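You operate a simulated robot arm through the tools that you are given. There is no shell and no other tool.

You run a simulated robot arm. Do the job below in one go: nothing can be reset, and whatever is moved stays where it is left.

JOB
Start the white test lamp's burn-in at 10 volts and leave it lit.
Fine: the supply was left at 20 volts: turn it down and plug the lamp in before the output goes on, then the lamp's rocker; see 0.5 A.

Only the result counts: the job must be done as asked and must still hold three seconds after the hand-in. Knocking over, shifting, dropping, spilling or breaking anything else fails it.

ROBOT AND FRAMES
A 6-joint arm with a two-finger parallel gripper, fixed in place. Base frame: the origin is on the floor under the middle of its stand, x ahead of it, y to its left, z up; the work surface is at about z = 0.75. Readings come in m, rad, newtons and seconds.
With the tool pointing down near the work surface it reaches from about 0.58 to 0.94 m from the base axis. Its first joint turns from -2.601 to 2.601 rad. Payload 3.43 kg.
Tool frame: the origin (TCP) lies between the finger pads and is the grasp point; the fingertips stand 0.034 m ahead of it; z points along the fingers, y is the line along which they close. The gripper opens to 0.128 m. The fingers are 0.024 m wide and 0.012 m thick; the gripper's body (0.048 by 0.13 m) begins 0.096 m behind the TCP.
Orientation is that of the tool frame in the base frame, as a unit quaternion [x, y, z, w]. With the fingers straight down and closing along the base's y, the tool's x points along the base's -x, its y along +y and its z along -z.

CONTROLS
- The arm moves only by the tool move_arm. Its argument "plan" is a list of rows, each an object (a shift or turn left out is 0, a gripper value left out holds the last) with "offset": the shift along the tool's x, y, z in units of 25 mm (1.0 is 25 mm), a list of three; "rot": the turn, a rotation vector about the tool's x, y, z in units of 4 degrees (1.0 is 4 degrees), a list of three; "hand": the opening in per cent of the stroke, from 0 (shut) to 100 (fully open). In form: [{"offset": [tx, ty, tz], "rot": [rx, ry, rz], "hand": hand}, ...]. A call has 1 to 20 rows; each row shifts and turns the commanded pose from where the row before left it, along the tool's axes as they then stand. A call with a number of a shift or a turn outside -1 to 1 is refused whole. A row lasts 0.2 s, in which the tool goes at most 0.05 m and 0.15 rad; a call with a longer step from one row to the next is refused whole, and so is a gripper value outside its range. Where a pose cannot be reached the arm comes as near as it can. A force on the tool above 90 N (or 10 N above the force at the start of the call, whichever is more), or a blocked arm, ends the call early, and 0.2 s more pass. The fingers move at their own pace (about 0.108 m/s each) and stop on an object; they squeeze with about 38 N. The grip force told is the motor's: it shows also when the fingers shut on nothing. Time passes only in rows, and 0.2 s behind the last, so rows that do not move let the fingers close. It gives the time, the measured TCP pose, the force on the tool (base axes), the opening and the grip force at its end, in the units of the frame above (readings bear some noise), with the torque about the TCP (base axes, N m) and any sound that the robot's microphone picked up, and new pictures: "pictures" is both (left out), scene, wrist or none.
- Cameras (640 x 400 px; columns grow to the right, rows downward): "scene" is fixed at [0.4017, -0.6492, 1.5423]; the picture's right is [1.00, -0.00, 0.00], its down [-0.00, -0.43, -0.90] and it looks along [0.00, 0.90, -0.43] (base axes); focal length 370 px, centre (320, 200). "wrist" rides on the gripper at [0.076, -0.011, -0.16] in the tool frame; the picture's right is [0.15, 0.99, 0.00], its down [-0.88, 0.13, -0.46] and it looks along [-0.45, 0.07, 0.89] (tool axes); focal length 234 px, centre (320, 200). There is no depth. A picture from a camera that has moved, and an enlarged one, comes with that camera's place and axes in the base frame and with its lens.
- raise_lower(by): slides the trunk up (or, below 0, down) by that many m; the arm rides with it, the base frame stays. It gives what a move gives, with no picture.
- enlarge(camera, box): a new picture of the part [left, top, right, bottom] of that camera's present view, enlarged. The clock stands still meanwhile.
- finish_job(): hands the job in; it is judged then, once.

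Places have to be worked out from the pictures, the camera data and where the tool is seen. Open the gripper and draw the arm clear of the work before you hand the job in, unless the task says otherwise.

The tools are called by a JSON object that holds its "api" and its "payload". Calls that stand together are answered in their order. move_arm: Moves the arm, as the interface text tells. Its arguments: {"type":"object","properties":{"plan":{"type":"array","items":{"type":"object","properties":{"offset":{"type":"array","items":{"type":"number"}},"rot":{"type":"array","items":{"type":"number"}},"hand":{"type":"number"}}}},"pictures":{"type":"string","enum":["both","scene","wrist","none"]}},"required":["plan"]} The other tools are called the same way: raise_lower (by) moves the trunk up or down; enlarge (camera, box) takes an enlarged picture of a part of a camera's view; finish_job () hands the job in.

At the start:

```text
time_s: 0.0
tool_pos: [0.3742, 0.4609, 1.0851]
ee_rot: [0.0, 1.0, 0.0, 0.0]
ft_force: [0.6, -0.4, -0.7]
torque: [0.0, -0.02, -0.01]
opening: 0.1281
grasp_force: 0.0
trunk travel left (down, up): [-0.625, 0.085]
```

scene: 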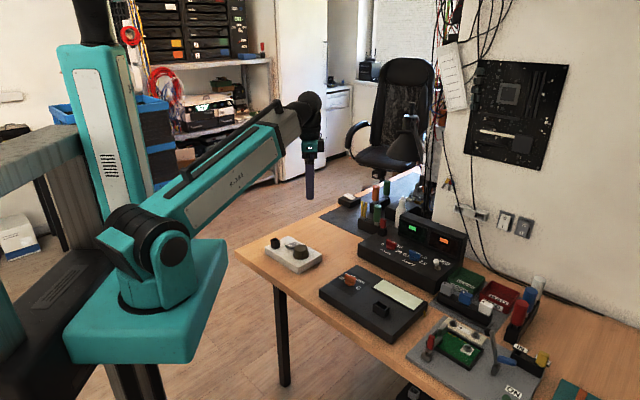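
wrist: 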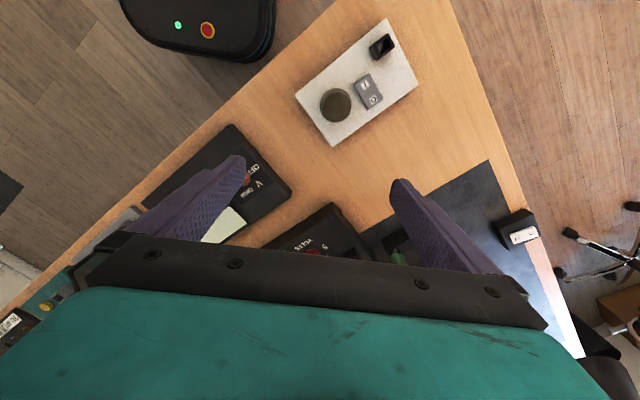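

I see a table with several devices; a white plate with a lamp/rocker, a dark supply box, and another panel with meter. I'll enlarge the views first to identify each part.

{"api": "enlarge", "payload": {"camera": "scene", "box": [230, 220, 430, 345]}}

{"api": "enlarge", "payload": {"camera": "scene", "box": [340, 170, 540, 295]}}

{"api": "enlarge", "payload": {"camera": "scene", "box": [400, 270, 600, 395]}}

{"api": "enlarge", "payload": {"camera": "wrist", "box": [280, 0, 440, 160]}}

{"api": "enlarge", "payload": {"camera": "wrist", "box": [130, 110, 370, 260]}}

```text
3.20 times, centred on (330, 282) of scene
camera zoom: at [0.4017, -0.6492, 1.5423], right [1.0, 0.0, 0.0], down [0.0, -0.43, -0.9], along [0.0, 0.9, -0.43], focal length 1183 px, centre (288, -64)
```

zoom: 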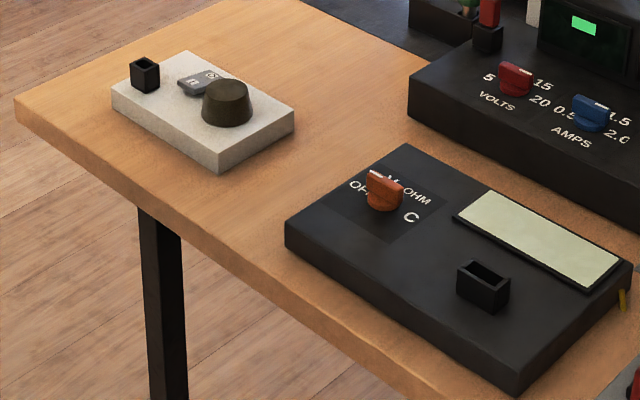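

```text
3.20 times, centred on (440, 232) of scene
camera zoom: at [0.4017, -0.6492, 1.5423], right [1.0, 0.0, 0.0], down [0.0, -0.43, -0.9], along [0.0, 0.9, -0.43], focal length 1183 px, centre (-64, 96)
```

zoom: 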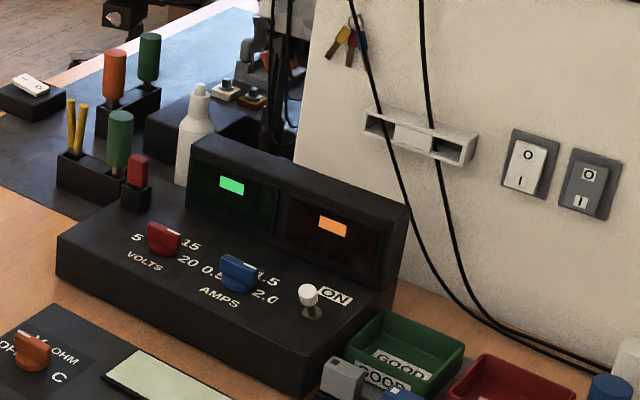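

```text
3.20 times, centred on (500, 332) of scene
camera zoom: at [0.4017, -0.6492, 1.5423], right [1.0, 0.0, 0.0], down [0.0, -0.43, -0.9], along [0.0, 0.9, -0.43], focal length 1183 px, centre (-256, -224)
```

zoom: 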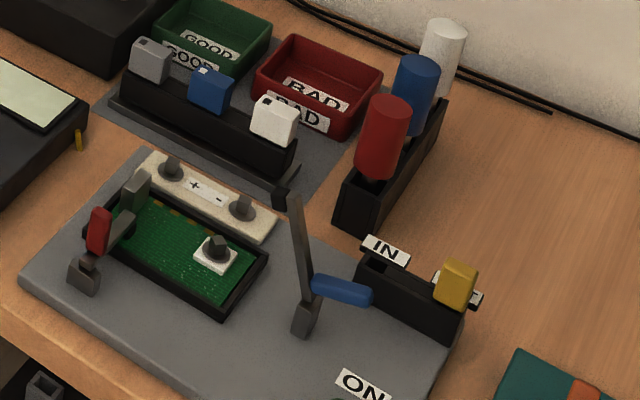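

```text
2.50 times, centred on (360, 80) of wrist
camera zoom: at [0.2973, 0.4492, 1.2449], right [-0.15, 0.99, 0.0], down [0.88, 0.13, 0.46], along [0.45, 0.07, -0.89], focal length 585 px, centre (220, 500)
```

zoom: 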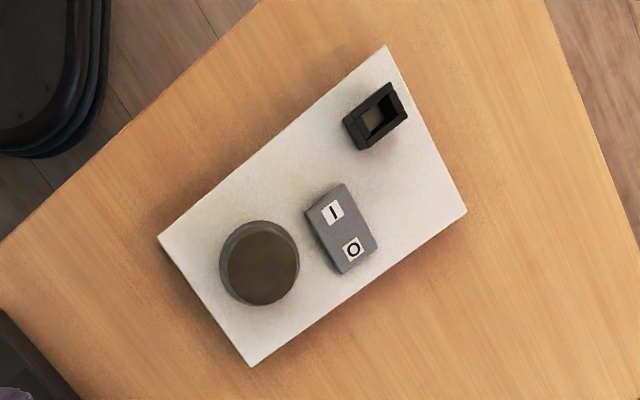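

```text
2.67 times, centred on (250, 185) of wrist
camera zoom: at [0.2973, 0.4492, 1.2449], right [-0.15, 0.99, 0.0], down [0.88, 0.13, 0.46], along [0.45, 0.07, -0.89], focal length 624 px, centre (507, 240)
```

zoom: 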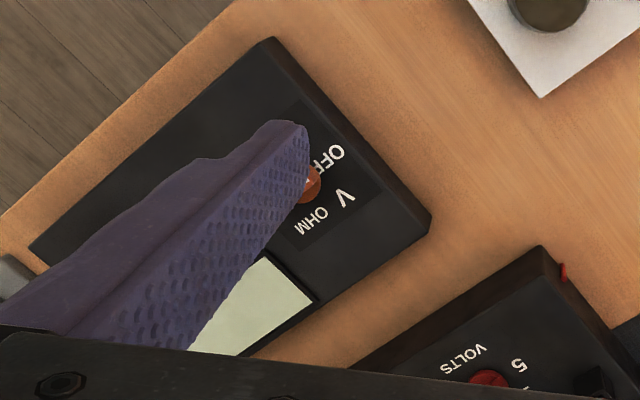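

The lamp fixture (square socket, rocker, dome) sits near (0.27, 0.52), the supply with VOLTS/AMPS dials, ON toggle and a red plug in a parking socket near (0.68, 0.45). I'll move the hand forward at its present height to look at the supply from closer up.

{"api": "move_arm", "payload": {"plan": [{"offset": [-1, 0, 0]}, {"offset": [-1, 0, 0]}, {"offset": [-1, 0, 0]}, {"offset": [-1, 0, 0]}, {"offset": [-1, 0, 0]}, {"offset": [-1, 0, 0]}, {"offset": [0, 0, 0]}], "pictures": "both"}}

```text
time_s: 1.6
tool_pos: [0.5242, 0.4598, 1.0865]
ee_rot: [-0.001, 1.0, 0.0, 0.0]
ft_force: [-0.5, 0.4, 0.2]
torque: [0.0, 0.02, 0.01]
opening: 0.1282
grasp_force: 0.2
trunk travel left (down, up): [-0.625, 0.085]
camera wrist: at [0.4477, 0.4487, 1.2458], right [-0.15, 0.99, 0.0], down [0.88, 0.13, 0.46], along [0.45, 0.07, -0.89], focal length 234 px, centre (320, 200)
```

scene: 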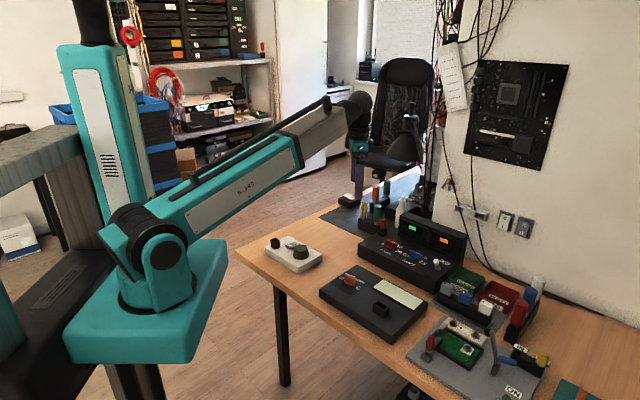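
wrist: 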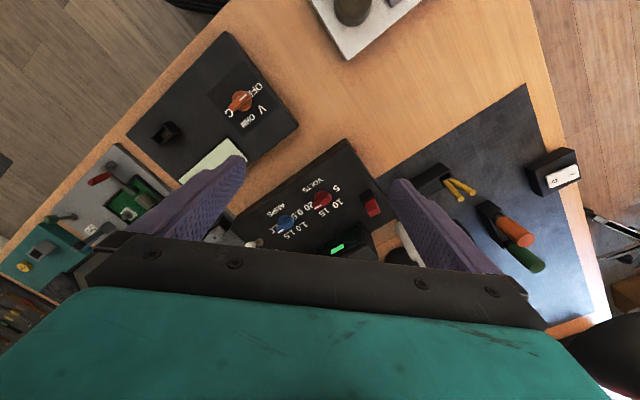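

The supply is now visible between the fingers. I'll enlarge it and the neighbouring parts.

{"api": "enlarge", "payload": {"camera": "wrist", "box": [230, 130, 410, 260]}}

{"api": "enlarge", "payload": {"camera": "wrist", "box": [120, 20, 310, 160]}}

{"api": "enlarge", "payload": {"camera": "scene", "box": [360, 200, 470, 280]}}

```text
3.08 times, centred on (320, 195) of wrist
camera zoom: at [0.4477, 0.4487, 1.2458], right [-0.15, 0.99, 0.0], down [0.88, 0.13, 0.46], along [0.45, 0.07, -0.89], focal length 720 px, centre (320, 215)
```

zoom: 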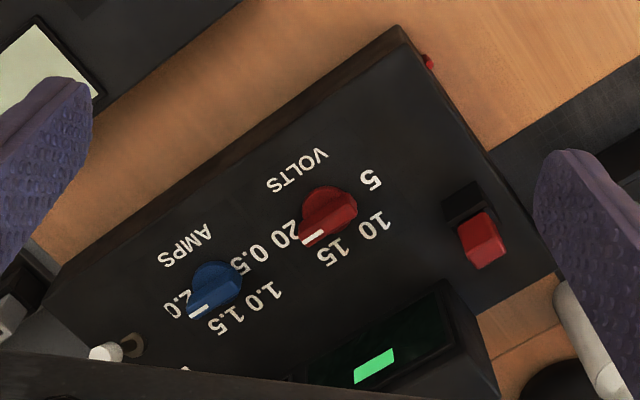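

```text
2.86 times, centred on (215, 90) of wrist
camera zoom: at [0.4477, 0.4487, 1.2458], right [-0.15, 0.99, 0.0], down [0.88, 0.13, 0.46], along [0.45, 0.07, -0.89], focal length 669 px, centre (620, 514)
```

zoom: 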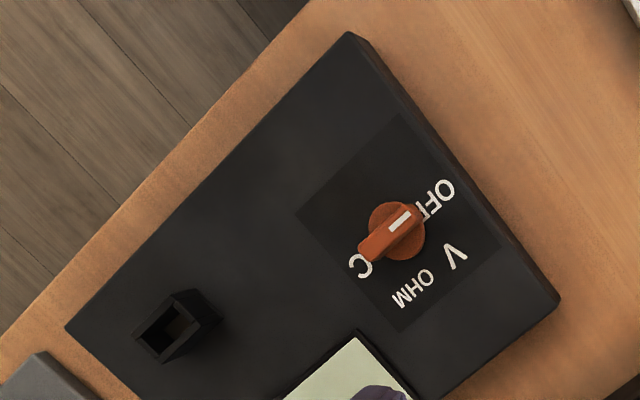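

```text
5.00 times, centred on (415, 240) of scene
camera zoom: at [0.4017, -0.6492, 1.5423], right [1.0, 0.0, 0.0], down [0.0, -0.43, -0.9], along [0.0, 0.9, -0.43], focal length 1848 px, centre (-155, 0)
```

zoom: 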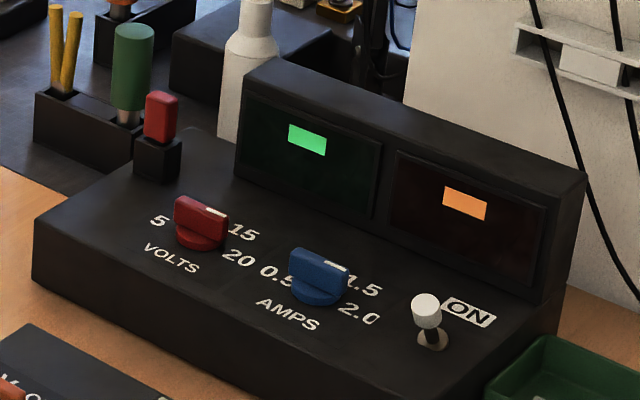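

VOLTS knob points at 20 (bar along the supply's front edge, marker on the right end), labels run 5–10–15–20, and the red plug is parked on the supply's left end. I'll go closer over the supply, staying well above its display, for better measurements.

{"api": "move_arm", "payload": {"plan": [{"offset": [-0.75, -0.3, 1]}, {"offset": [-0.75, -0.3, 1]}, {"offset": [-0.75, -0.3, 1]}, {"offset": [-0.75, -0.3, 1]}, {"offset": [0, 0, 0]}], "pictures": "both"}}

{"api": "enlarge", "payload": {"camera": "wrist", "box": [220, 100, 420, 225]}}

{"api": "enlarge", "payload": {"camera": "scene", "box": [350, 180, 470, 300]}}

```text
time_s: 2.8
tool_pos: [0.5981, 0.4304, 0.9852]
ee_rot: [0.0, 1.0, 0.0, 0.0]
ft_force: [-0.5, -0.1, -0.2]
torque: [0.0, 0.01, -0.03]
opening: 0.1281
grasp_force: 0.2
trunk travel left (down, up): [-0.625, 0.085]
camera wrist: at [0.5225, 0.4188, 1.1448], right [-0.15, 0.99, 0.0], down [0.88, 0.13, 0.46], along [0.45, 0.07, -0.89], focal length 234 px, centre (320, 200)
```

scene: 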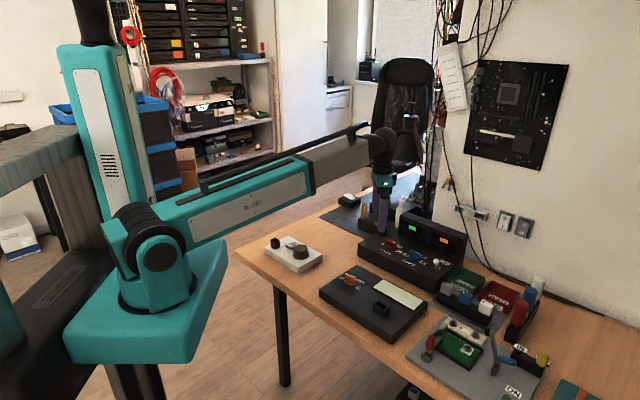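
wrist: 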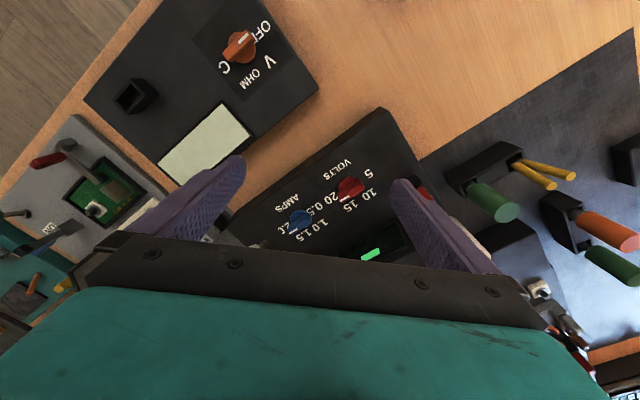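

```text
3.20 times, centred on (320, 162) of wrist
camera zoom: at [0.5225, 0.4188, 1.1448], right [-0.15, 0.99, 0.0], down [0.88, 0.13, 0.46], along [0.45, 0.07, -0.89], focal length 749 px, centre (320, 320)
```

zoom: 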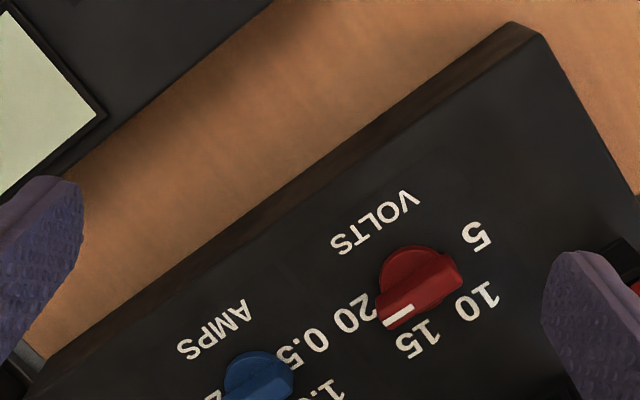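

```text
3.33 times, centred on (410, 240) of scene
camera zoom: at [0.4017, -0.6492, 1.5423], right [1.0, 0.0, 0.0], down [0.0, -0.43, -0.9], along [0.0, 0.9, -0.43], focal length 1232 px, centre (20, 67)
```

zoom: 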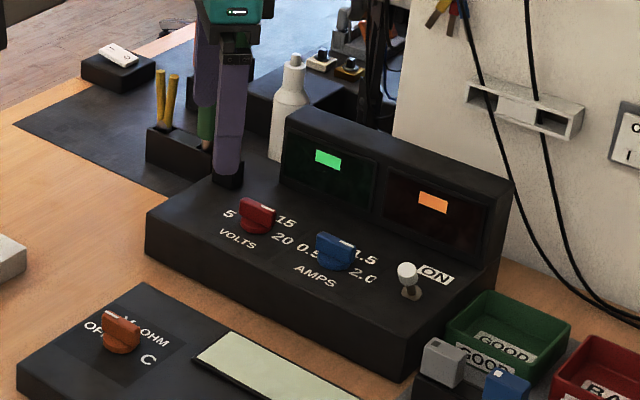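

Now I'll enlarge the VOLTS knob strongly in both cameras to triangulate its centre and height.

{"api": "enlarge", "payload": {"camera": "wrist", "box": [325, 160, 385, 210]}}

{"api": "enlarge", "payload": {"camera": "scene", "box": [375, 230, 415, 260]}}

{"api": "enlarge", "payload": {"camera": "scene", "box": [420, 240, 470, 280]}}

```text
8.00 times, centred on (355, 185) of wrist
camera zoom: at [0.5225, 0.4188, 1.1448], right [-0.15, 0.99, 0.0], down [0.88, 0.13, 0.46], along [0.45, 0.07, -0.89], focal length 1873 px, centre (40, 320)
```

zoom: 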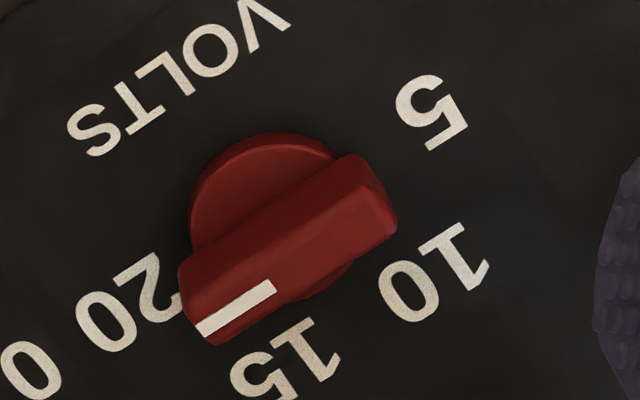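

```text
13.33 times, centred on (395, 245) of scene
camera zoom: at [0.4017, -0.6492, 1.5423], right [1.0, 0.0, 0.0], down [0.0, -0.43, -0.9], along [0.0, 0.9, -0.43], focal length 4929 px, centre (-680, -400)
```

zoom: 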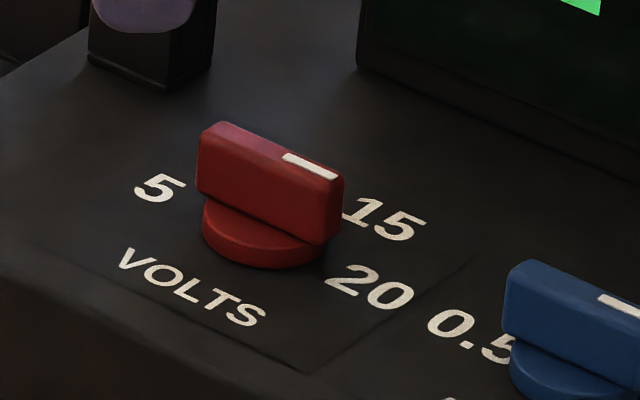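

```text
10.00 times, centred on (445, 260) of scene
camera zoom: at [0.4017, -0.6492, 1.5423], right [1.0, 0.0, 0.0], down [0.0, -0.43, -0.9], along [0.0, 0.9, -0.43], focal length 3697 px, centre (-930, -400)
```

zoom: 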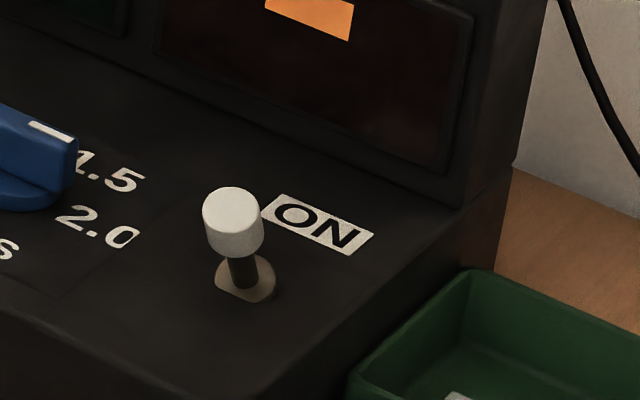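

Triangulation puts the VOLTS knob centre near (0.661, 0.485), bar top z≈0.84, panel surface z≈0.81, detents 60° apart (20 at 0°, 10 at 120° counter-clockwise). I'll turn the hand so the fingers close across the bar, narrow the opening, and move over the knob while still high.

{"api": "move_arm", "payload": {"plan": [{"rot": [0, 0, 0.948], "hand": 35}, {"rot": [0, 0, 0.948]}, {"rot": [0, 0, 0.948]}, {"rot": [0, 0, 0.948]}, {"rot": [0, 0, 0.948]}, {"rot": [0, 0, 0.948]}, {"rot": [0, 0, 0.948]}, {"rot": [0, 0, 0.948]}, {"rot": [0, 0, 0.948]}, {"rot": [0, 0, 0.948]}, {"rot": [0, 0, 0.948]}, {"rot": [0, 0, 0.948]}, {"offset": [-0.044, 0.8325, 0]}, {"offset": [-0.044, 0.8325, 0]}, {"offset": [-0.044, 0.8325, 0]}, {"offset": [-0.044, 0.8325, 0]}, {"offset": [0, 0, 0]}], "pictures": "both"}}

```text
time_s: 6.4
tool_pos: [0.6615, 0.4867, 0.9866]
ee_rot: [0.386, 0.922, 0.0, 0.0]
ft_force: [0.2, -0.4, -0.1]
torque: [0.01, 0.01, -0.02]
opening: 0.0449
grasp_force: 0.2
trunk travel left (down, up): [-0.625, 0.085]
camera wrist: at [0.5997, 0.5325, 1.1453], right [0.6, 0.8, 0.0], down [0.71, -0.54, 0.46], along [0.36, -0.27, -0.89], focal length 234 px, centre (320, 200)
```

scene: 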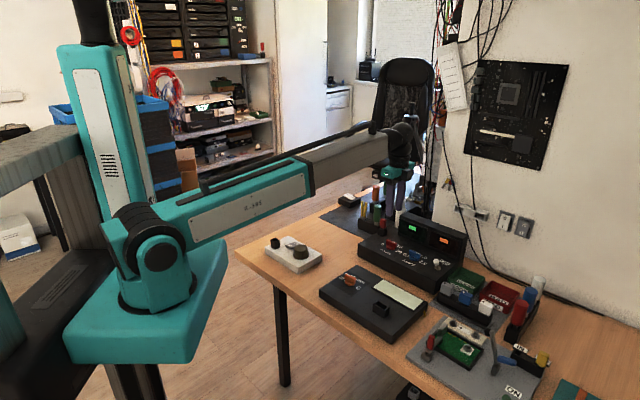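
wrist: 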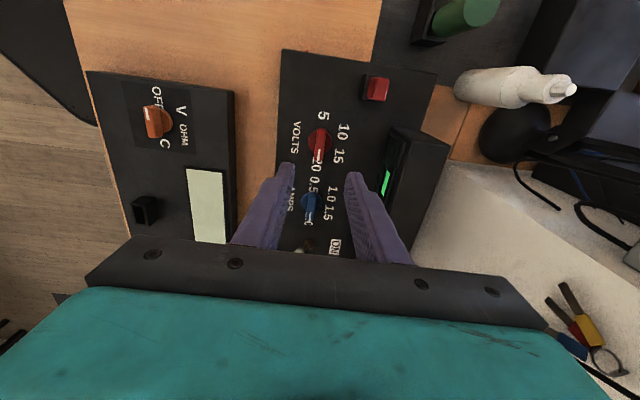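

The knob now sits just ahead between the fingers and the picture is square with the supply. I'll enlarge to check alignment over the knob.

{"api": "enlarge", "payload": {"camera": "wrist", "box": [270, 90, 390, 190]}}

{"api": "enlarge", "payload": {"camera": "wrist", "box": [230, 40, 470, 260]}}

{"api": "enlarge", "payload": {"camera": "scene", "box": [350, 170, 450, 270]}}

```text
4.00 times, centred on (330, 140) of wrist
camera zoom: at [0.5997, 0.5325, 1.1453], right [0.6, 0.8, 0.0], down [0.71, -0.54, 0.46], along [0.36, -0.27, -0.89], focal length 937 px, centre (280, 440)
```

zoom: 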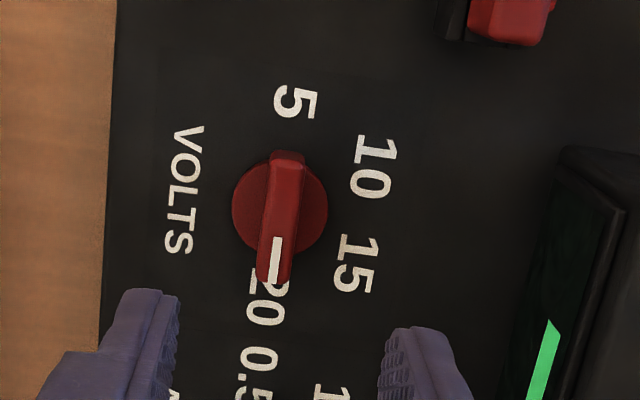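

```text
1.82 times, centred on (350, 150) of wrist
camera zoom: at [0.5997, 0.5325, 1.1453], right [0.6, 0.8, 0.0], down [0.71, -0.54, 0.46], along [0.36, -0.27, -0.89], focal length 426 px, centre (266, 291)
```

zoom: 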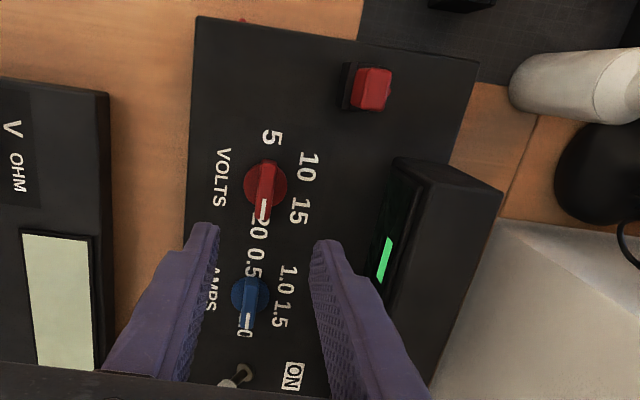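

```text
4.00 times, centred on (400, 220) of scene
camera zoom: at [0.4017, -0.6492, 1.5423], right [1.0, 0.0, 0.0], down [0.0, -0.43, -0.9], along [0.0, 0.9, -0.43], focal length 1479 px, centre (0, 120)
```

zoom: 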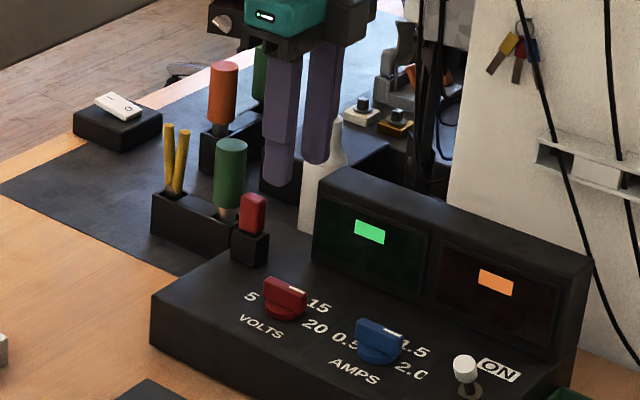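

Ring centre computes to (0.661, 0.486), right under the TCP (0.6615, 0.4867). I'll descend so the fingertips end at about z 0.827, just above the knob's base ring, still open.

{"api": "move_arm", "payload": {"plan": [{"offset": [0, 0, 1]}, {"offset": [0, 0, 1]}, {"offset": [0, 0, 1]}, {"offset": [0, 0, 1]}, {"offset": [0, 0, 1]}, {"offset": [0, 0, 0]}], "pictures": "both"}}

{"api": "enlarge", "payload": {"camera": "wrist", "box": [270, 120, 370, 220]}}

{"api": "enlarge", "payload": {"camera": "scene", "box": [360, 210, 430, 260]}}

```text
time_s: 7.8
tool_pos: [0.6624, 0.4868, 0.8602]
ee_rot: [0.387, 0.922, 0.0, 0.001]
ft_force: [-0.1, -0.1, 0.1]
torque: [-0.04, 0.0, -0.01]
opening: 0.0447
grasp_force: 0.0
trunk travel left (down, up): [-0.625, 0.085]
camera wrist: at [0.6003, 0.5323, 1.0198], right [0.6, 0.8, 0.0], down [0.71, -0.54, 0.46], along [0.36, -0.27, -0.89], focal length 234 px, centre (320, 200)
```

scene: 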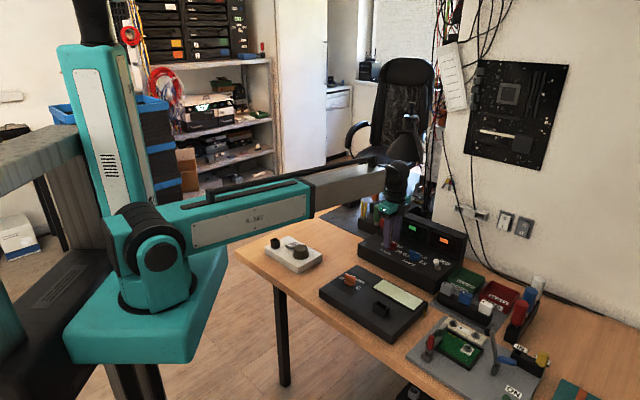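
wrist: 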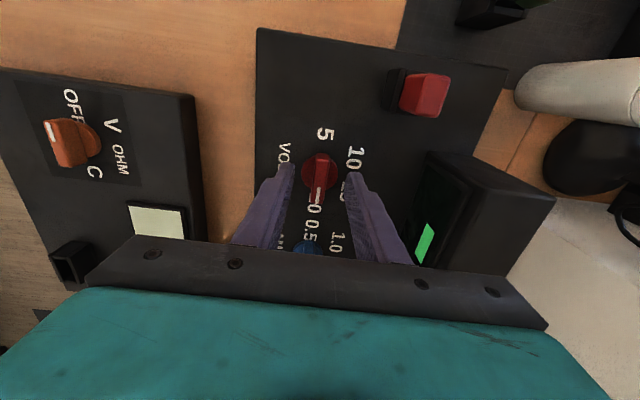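

```text
4.00 times, centred on (320, 170) of wrist
camera zoom: at [0.6003, 0.5323, 1.0198], right [0.6, 0.8, 0.0], down [0.71, -0.54, 0.46], along [0.36, -0.27, -0.89], focal length 937 px, centre (320, 320)
```

zoom: 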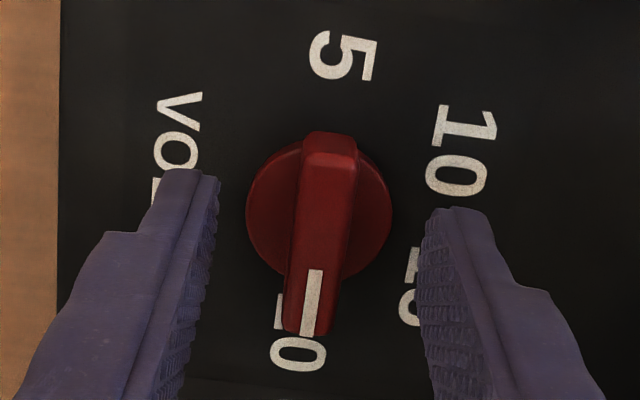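

```text
8.00 times, centred on (395, 235) of scene
camera zoom: at [0.4017, -0.6492, 1.5423], right [1.0, 0.0, 0.0], down [0.0, -0.43, -0.9], along [0.0, 0.9, -0.43], focal length 2958 px, centre (-280, -80)
```

zoom: 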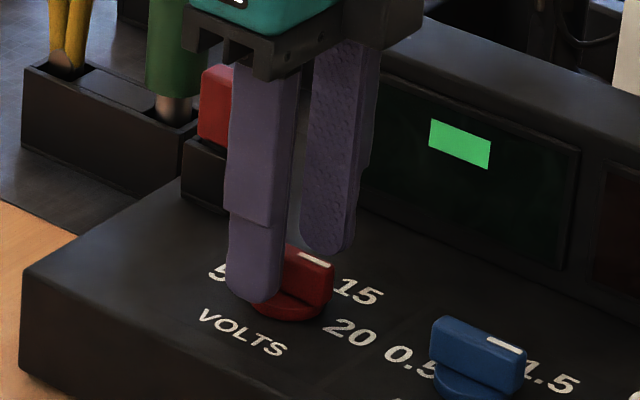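

The knob is centred between the open fingers and the tips stay just above the base ring. I'll correct by about 1 mm and close on the bar.

{"api": "move_arm", "payload": {"plan": [{"offset": [0.05, -0.03, 0]}, {"hand": 0}, {"hand": 0}, {"hand": 0}], "pictures": "both"}}

{"api": "enlarge", "payload": {"camera": "wrist", "box": [270, 120, 370, 220]}}

{"api": "enlarge", "payload": {"camera": "scene", "box": [360, 210, 430, 260]}}

```text
time_s: 8.8
tool_pos: [0.6615, 0.4869, 0.86]
ee_rot: [0.386, 0.922, 0.001, 0.0]
ft_force: [4.3, 3.2, 0.4]
torque: [-0.01, -0.2, 0.0]
opening: 0.012
grasp_force: 45.1
trunk travel left (down, up): [-0.625, 0.085]
camera wrist: at [0.5991, 0.533, 1.0199], right [0.6, 0.8, 0.0], down [0.71, -0.54, 0.46], along [0.36, -0.27, -0.89], focal length 234 px, centre (320, 200)
```

scene: 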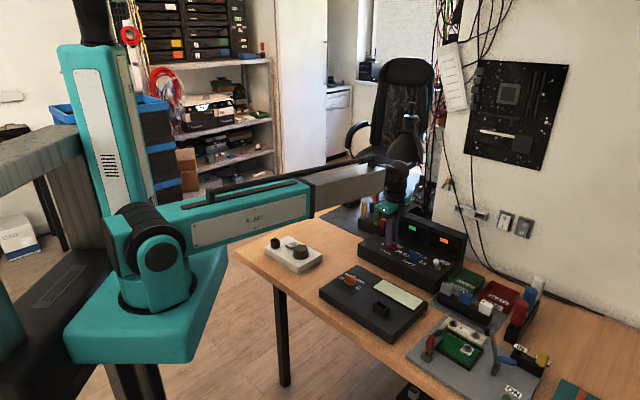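
wrist: 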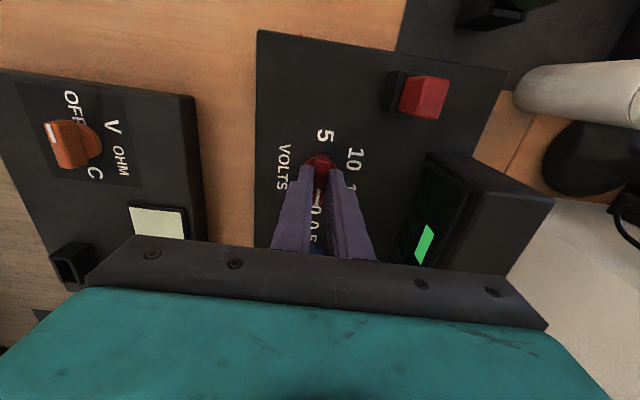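

```text
4.00 times, centred on (320, 170) of wrist
camera zoom: at [0.5991, 0.533, 1.0199], right [0.6, 0.8, 0.0], down [0.71, -0.54, 0.46], along [0.36, -0.27, -0.89], focal length 937 px, centre (320, 320)
```

zoom: 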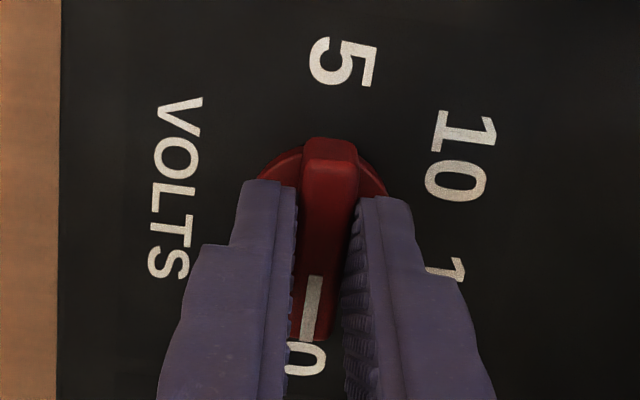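

```text
8.00 times, centred on (395, 235) of scene
camera zoom: at [0.4017, -0.6492, 1.5423], right [1.0, 0.0, 0.0], down [0.0, -0.43, -0.9], along [0.0, 0.9, -0.43], focal length 2958 px, centre (-280, -80)
```

zoom: 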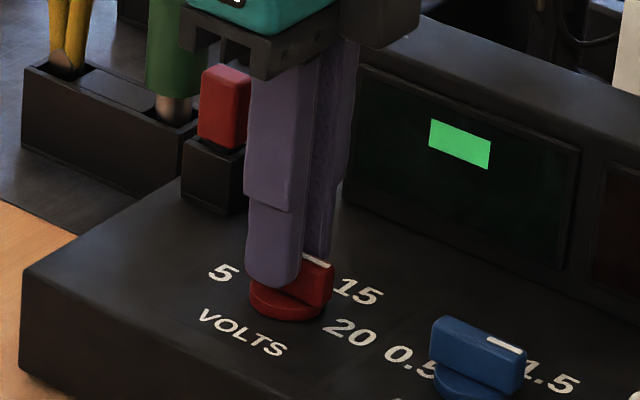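

The fingers hold the 12 mm bar. I'll now turn counter-clockwise (seen from above), first 60° toward 15, listening for clicks.

{"api": "move_arm", "payload": {"plan": [{"offset": [0, 0.03, 0]}, {"rot": [0, 0, -1]}, {"rot": [0, 0, -1]}, {"rot": [0, 0, -1]}, {"rot": [0, 0, -1]}, {"rot": [0, 0, -1]}, {"rot": [0, 0, -1]}, {"rot": [0, 0, -1]}, {"rot": [0, 0, -1]}, {"rot": [0, 0, -1]}, {"rot": [0, 0, -1]}, {"rot": [0, 0, -1]}, {"rot": [0, 0, -1]}, {"rot": [0, 0, -1]}, {"rot": [0, 0, -1]}, {"rot": [0, 0, -1]}], "pictures": "both"}}

```text
time_s: 12.2
tool_pos: [0.6609, 0.4852, 0.861]
ee_rot: [-0.127, 0.992, -0.001, -0.001]
ft_force: [-5.7, -14.9, -8.1]
torque: [-0.12, -1.05, -0.03]
opening: 0.0123
grasp_force: 45.0
trunk travel left (down, up): [-0.625, 0.085]
camera wrist: at [0.5897, 0.4555, 1.0201], right [-0.39, 0.92, 0.0], down [0.82, 0.35, 0.45], along [0.42, 0.18, -0.89], focal length 234 px, centre (320, 200)
```

scene: 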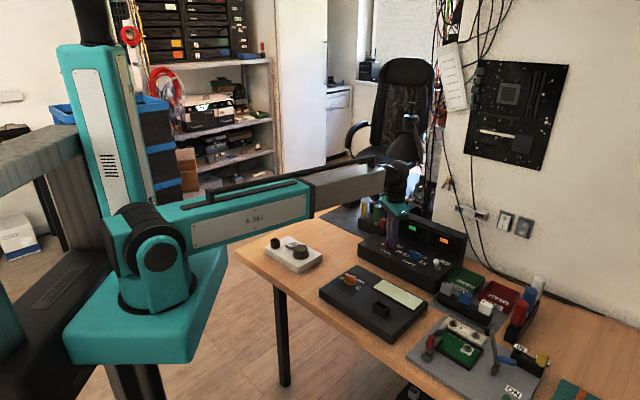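
wrist: 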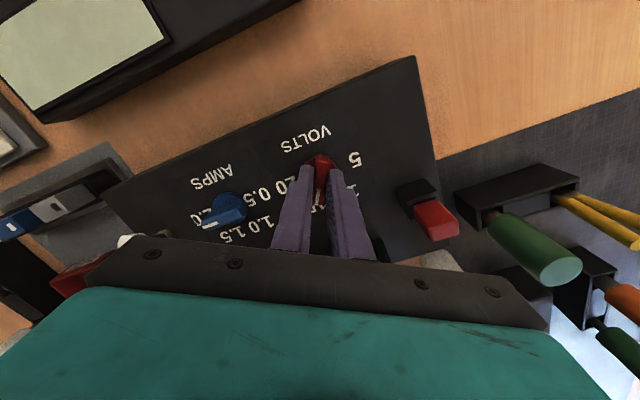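

The knob followed to about the 15 position. Side load is about 15 N in −y, so I'll ease the hand ~1.5 mm that way and turn on another 60° to 10.

{"api": "move_arm", "payload": {"plan": [{"offset": [0.035, -0.055, 0.02]}, {"rot": [0, 0, -1]}, {"rot": [0, 0, -1]}, {"rot": [0, 0, -1]}, {"rot": [0, 0, -1]}, {"rot": [0, 0, -1]}, {"rot": [0, 0, -1]}, {"rot": [0, 0, -1]}, {"rot": [0, 0, -1]}, {"rot": [0, 0, -1]}, {"rot": [0, 0, -1]}, {"rot": [0, 0, -1]}, {"rot": [0, 0, -1]}, {"rot": [0, 0, -1]}, {"rot": [0, 0, -1]}, {"rot": [0, 0, -1]}, {"rot": [0, 0, 0]}], "pictures": "both"}}

{"api": "enlarge", "payload": {"camera": "wrist", "box": [270, 120, 370, 220]}}

{"api": "enlarge", "payload": {"camera": "scene", "box": [360, 210, 430, 260]}}

```text
time_s: 15.8
tool_pos: [0.6613, 0.4842, 0.861]
ee_rot: [-0.606, 0.796, 0.001, 0.001]
ft_force: [17.6, -7.7, 9.4]
torque: [0.92, -0.75, -0.03]
opening: 0.0118
grasp_force: 44.8
trunk travel left (down, up): [-0.625, 0.085]
camera wrist: at [0.6515, 0.4077, 1.0199], right [-0.99, 0.12, 0.0], down [0.11, 0.88, 0.46], along [0.06, 0.45, -0.89], focal length 234 px, centre (320, 200)
```

scene: 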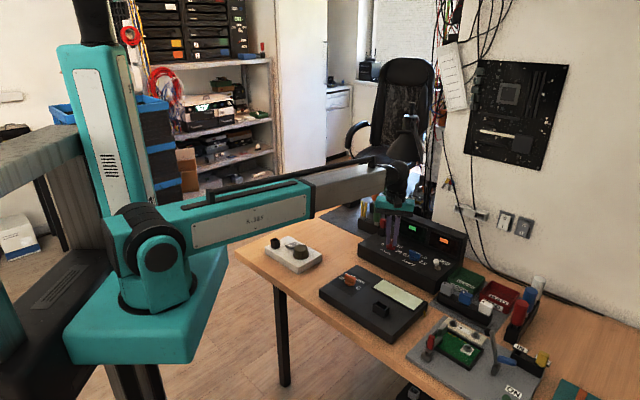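
wrist: 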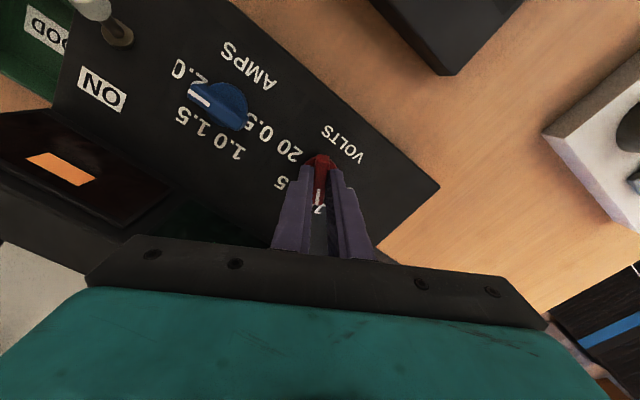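

```text
4.00 times, centred on (320, 170) of wrist
camera zoom: at [0.6515, 0.4077, 1.0199], right [-0.99, 0.12, 0.0], down [0.11, 0.88, 0.46], along [0.06, 0.45, -0.89], focal length 937 px, centre (320, 320)
```

zoom: 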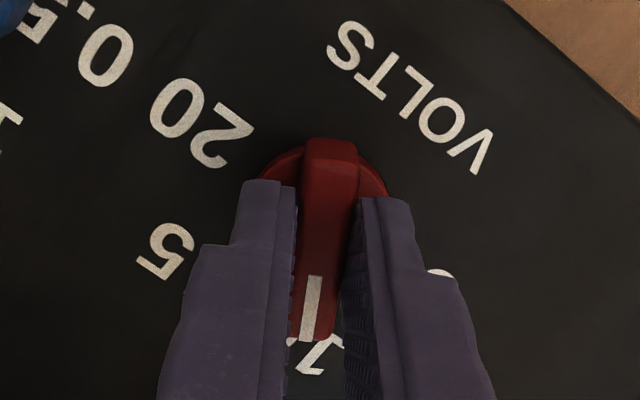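

```text
8.00 times, centred on (395, 235) of scene
camera zoom: at [0.4017, -0.6492, 1.5423], right [1.0, 0.0, 0.0], down [0.0, -0.43, -0.9], along [0.0, 0.9, -0.43], focal length 2958 px, centre (-280, -80)
```

zoom: 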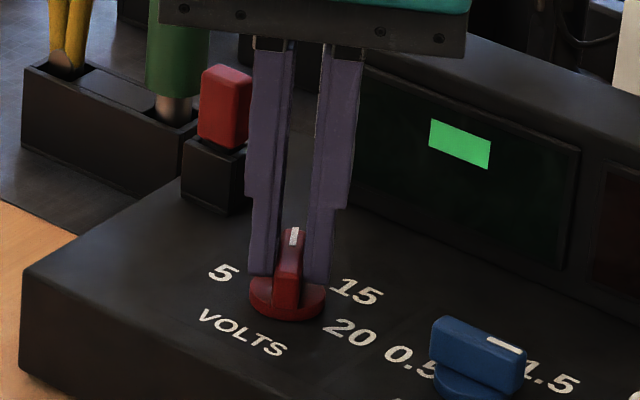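

The bar now points at about 120°, i.e. at the 10 label. I'll release, rise and check where the knob stays.

{"api": "move_arm", "payload": {"plan": [{"hand": 35}, {"hand": 35}, {"hand": 35}, {"offset": [0, 0, -1]}, {"offset": [0, 0, -1]}, {"offset": [0, 0, -1]}, {"offset": [0, 0, -1]}, {"offset": [0, 0, -1]}, {"offset": [0, 0, 0]}], "pictures": "both"}}

{"api": "enlarge", "payload": {"camera": "wrist", "box": [270, 90, 370, 190]}}

{"api": "enlarge", "payload": {"camera": "scene", "box": [360, 210, 430, 260]}}

```text
time_s: 17.8
tool_pos: [0.6586, 0.4855, 0.9841]
ee_rot: [-0.606, 0.796, 0.0, 0.0]
ft_force: [0.6, 0.0, -0.4]
torque: [-0.01, -0.01, -0.02]
opening: 0.0451
grasp_force: 0.2
trunk travel left (down, up): [-0.625, 0.085]
camera wrist: at [0.6494, 0.409, 1.1441], right [-0.99, 0.12, 0.0], down [0.11, 0.88, 0.46], along [0.06, 0.45, -0.89], focal length 234 px, centre (320, 200)
```

scene: 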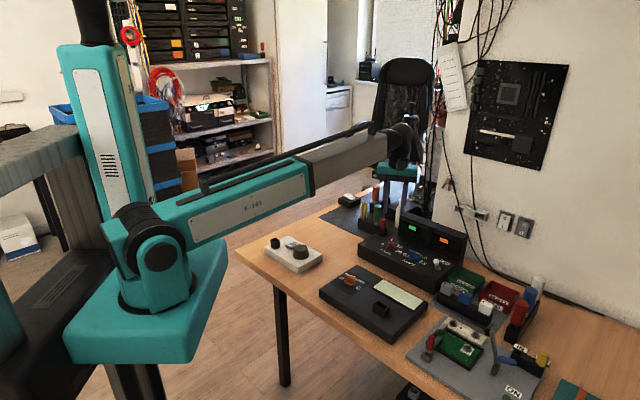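
wrist: 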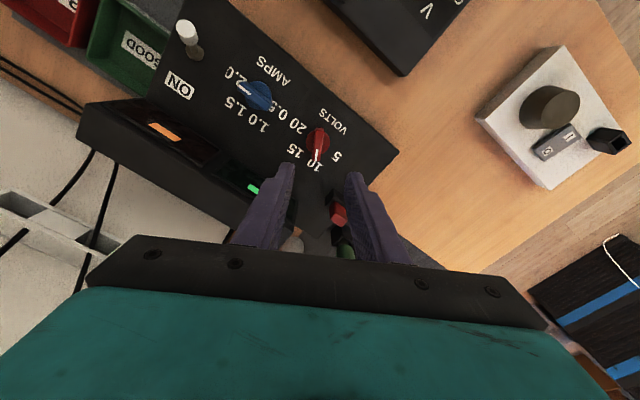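

```text
4.00 times, centred on (320, 140) of wrist
camera zoom: at [0.6494, 0.409, 1.1441], right [-0.99, 0.12, 0.0], down [0.11, 0.88, 0.46], along [0.06, 0.45, -0.89], focal length 937 px, centre (320, 440)
```

zoom: 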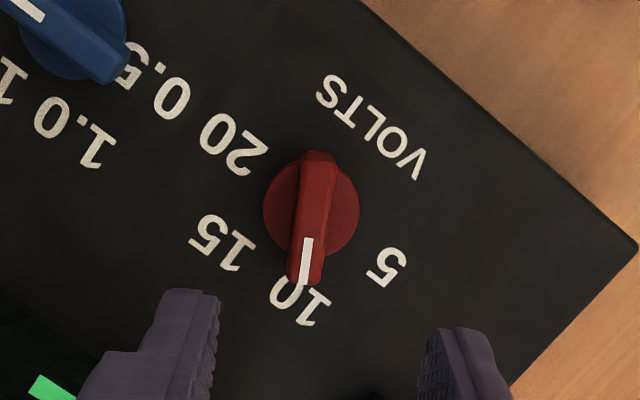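

```text
8.00 times, centred on (395, 235) of scene
camera zoom: at [0.4017, -0.6492, 1.5423], right [1.0, 0.0, 0.0], down [0.0, -0.43, -0.9], along [0.0, 0.9, -0.43], focal length 2958 px, centre (-280, -80)
```

zoom: 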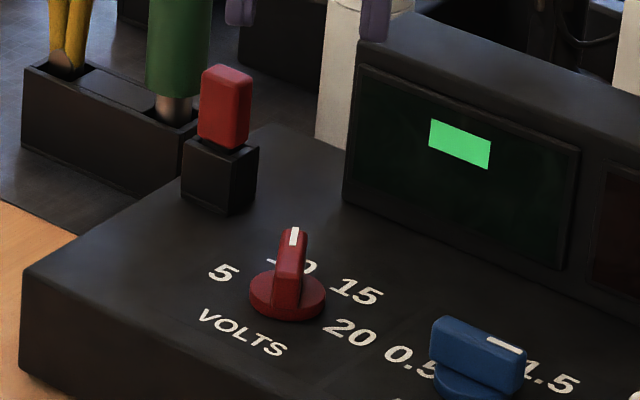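

VOLTS now reads 10. Next is the red plug: it sits near (0.638, 0.575), top z≈0.89, its long side along the supply's front edge, and the lamp plate is parallel to the supply, so the same hand yaw works for both. I'll turn the hand back so it closes across the plug's thin side.

{"api": "move_arm", "payload": {"plan": [{"offset": [0, 0, -0.6], "rot": [0, 0, 1], "hand": 60}, {"rot": [0, 0, 1]}, {"rot": [0, 0, 1]}, {"rot": [0, 0, 1]}, {"rot": [0, 0, 1]}, {"rot": [0, 0, 1]}, {"rot": [0, 0, 1]}, {"rot": [0, 0, 1]}, {"rot": [0, 0, 1]}, {"rot": [0, 0, 1]}, {"rot": [0, 0, 1]}, {"rot": [0, 0, 1]}, {"rot": [0, 0, 1]}, {"rot": [0, 0, 1]}, {"rot": [0, 0, 1]}, {"rot": [0, 0, 1]}, {"rot": [0, 0, 1]}, {"rot": [0, 0, 1]}, {"rot": [0, 0, 1]}, {"rot": [0, 0, 1]}], "pictures": "none"}}

```text
time_s: 22.0
tool_pos: [0.66, 0.485, 1.0009]
ee_rot: [0.047, 0.999, 0.0, 0.0]
ft_force: [-0.6, -0.6, -0.4]
torque: [0.0, 0.01, -0.02]
opening: 0.0768
grasp_force: 0.1
trunk travel left (down, up): [-0.625, 0.085]
```

I'll finish the turn (10 more rows) and shift over the red plug while staying high.

{"api": "move_arm", "payload": {"plan": [{"rot": [0, 0, 1]}, {"rot": [0, 0, 1]}, {"rot": [0, 0, 1]}, {"rot": [0, 0, 1]}, {"rot": [0, 0, 1]}, {"rot": [0, 0, 1]}, {"rot": [0, 0, 1]}, {"rot": [0, 0, 1]}, {"rot": [0, 0, 1]}, {"rot": [0, 0, 1]}, {"offset": [0.795, 0.475, 0]}, {"offset": [0.795, 0.475, 0]}, {"offset": [0.795, 0.475, 0]}, {"offset": [0.795, 0.475, 0]}, {"offset": [0, 0, 0]}], "pictures": "both"}}

{"api": "enlarge", "payload": {"camera": "wrist", "box": [260, 80, 390, 200]}}

{"api": "enlarge", "payload": {"camera": "scene", "box": [350, 180, 430, 250]}}

```text
time_s: 25.2
tool_pos: [0.6378, 0.5755, 0.9988]
ee_rot: [0.387, 0.922, 0.0, 0.0]
ft_force: [-0.2, -0.3, -0.4]
torque: [0.02, 0.01, 0.02]
opening: 0.0768
grasp_force: 0.0
trunk travel left (down, up): [-0.625, 0.085]
camera wrist: at [0.576, 0.6218, 1.1588], right [0.6, 0.8, 0.0], down [0.71, -0.54, 0.46], along [0.36, -0.27, -0.89], focal length 234 px, centre (320, 200)
```

scene: 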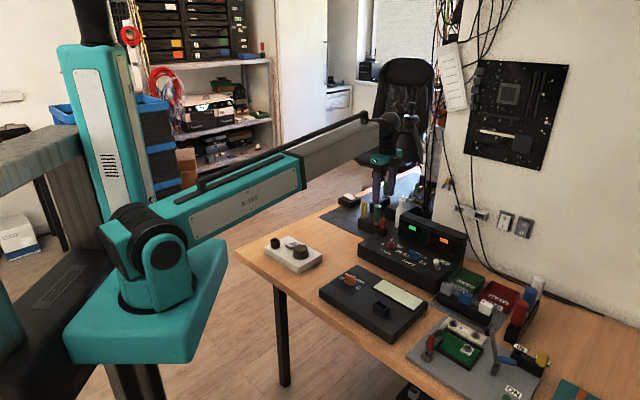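
wrist: 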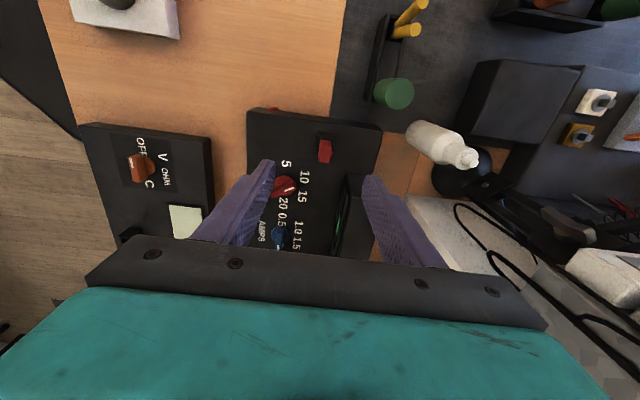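

```text
3.33 times, centred on (325, 140) of wrist
camera zoom: at [0.576, 0.6218, 1.1588], right [0.6, 0.8, 0.0], down [0.71, -0.54, 0.46], along [0.36, -0.27, -0.89], focal length 781 px, centre (303, 400)
```

zoom: 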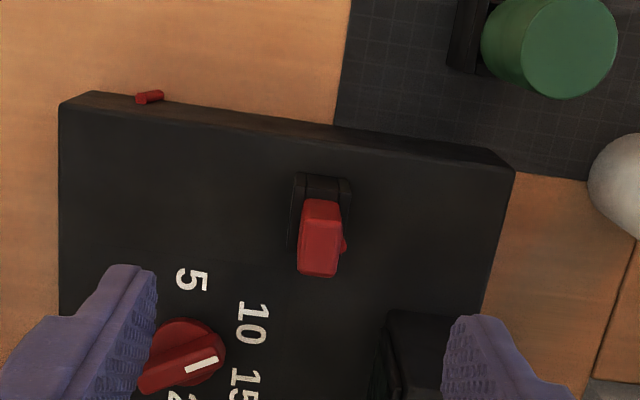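

```text
5.71 times, centred on (390, 215) of scene
camera zoom: at [0.4017, -0.6492, 1.5423], right [1.0, 0.0, 0.0], down [0.0, -0.43, -0.9], along [0.0, 0.9, -0.43], focal length 2112 px, centre (-80, 114)
```

zoom: 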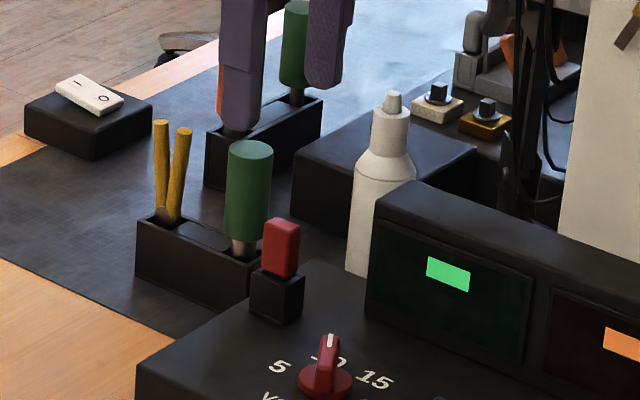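

The plug shows a small nub on its right side in this view; I'll enlarge to understand its shape before grasping.

{"api": "enlarge", "payload": {"camera": "wrist", "box": [308, 125, 348, 170]}}

{"api": "enlarge", "payload": {"camera": "scene", "box": [375, 205, 410, 240]}}

{"api": "enlarge", "payload": {"camera": "scene", "box": [260, 230, 330, 280]}}

{"api": "enlarge", "payload": {"camera": "wrist", "box": [260, 90, 300, 125]}}

```text
8.89 times, centred on (328, 148) of wrist
camera zoom: at [0.576, 0.6218, 1.1588], right [0.6, 0.8, 0.0], down [0.71, -0.54, 0.46], along [0.36, -0.27, -0.89], focal length 2082 px, centre (249, 667)
```

zoom: 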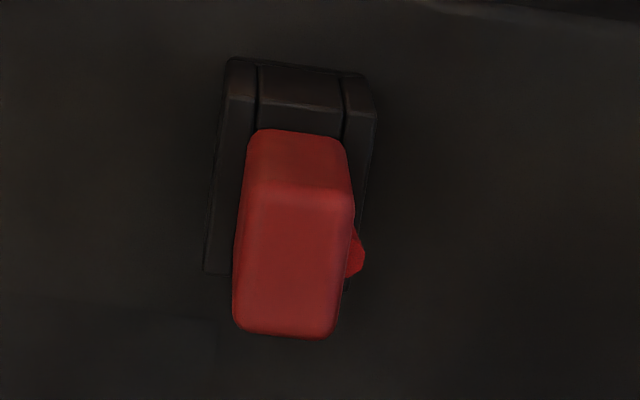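

```text
11.43 times, centred on (392, 222) of scene
camera zoom: at [0.4017, -0.6492, 1.5423], right [1.0, 0.0, 0.0], down [0.0, -0.43, -0.9], along [0.0, 0.9, -0.43], focal length 4225 px, centre (-509, -57)
```

zoom: 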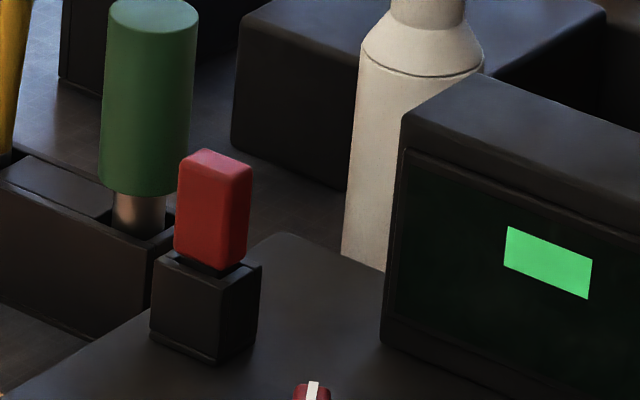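

```text
8.00 times, centred on (295, 255) of scene
camera zoom: at [0.4017, -0.6492, 1.5423], right [1.0, 0.0, 0.0], down [0.0, -0.43, -0.9], along [0.0, 0.9, -0.43], focal length 2958 px, centre (520, -240)
```

zoom: 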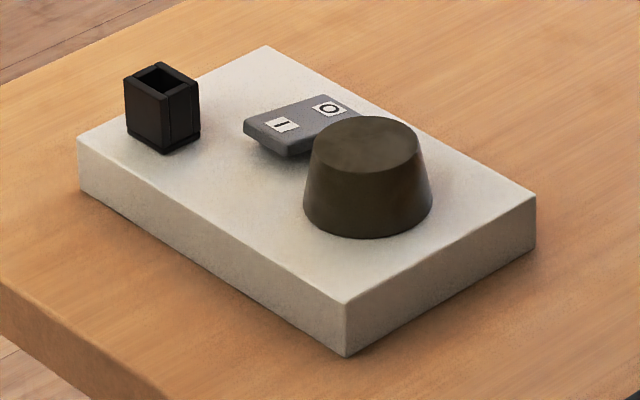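

```text
11.43 times, centred on (280, 108) of wrist
camera zoom: at [0.576, 0.6218, 1.1588], right [0.6, 0.8, 0.0], down [0.71, -0.54, 0.46], along [0.36, -0.27, -0.89], focal length 2676 px, centre (777, 1257)
```

zoom: 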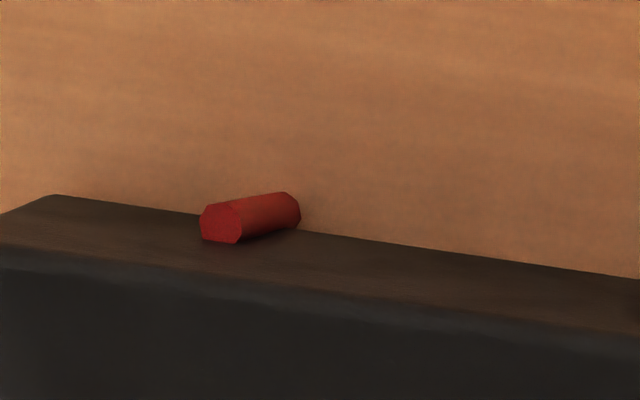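

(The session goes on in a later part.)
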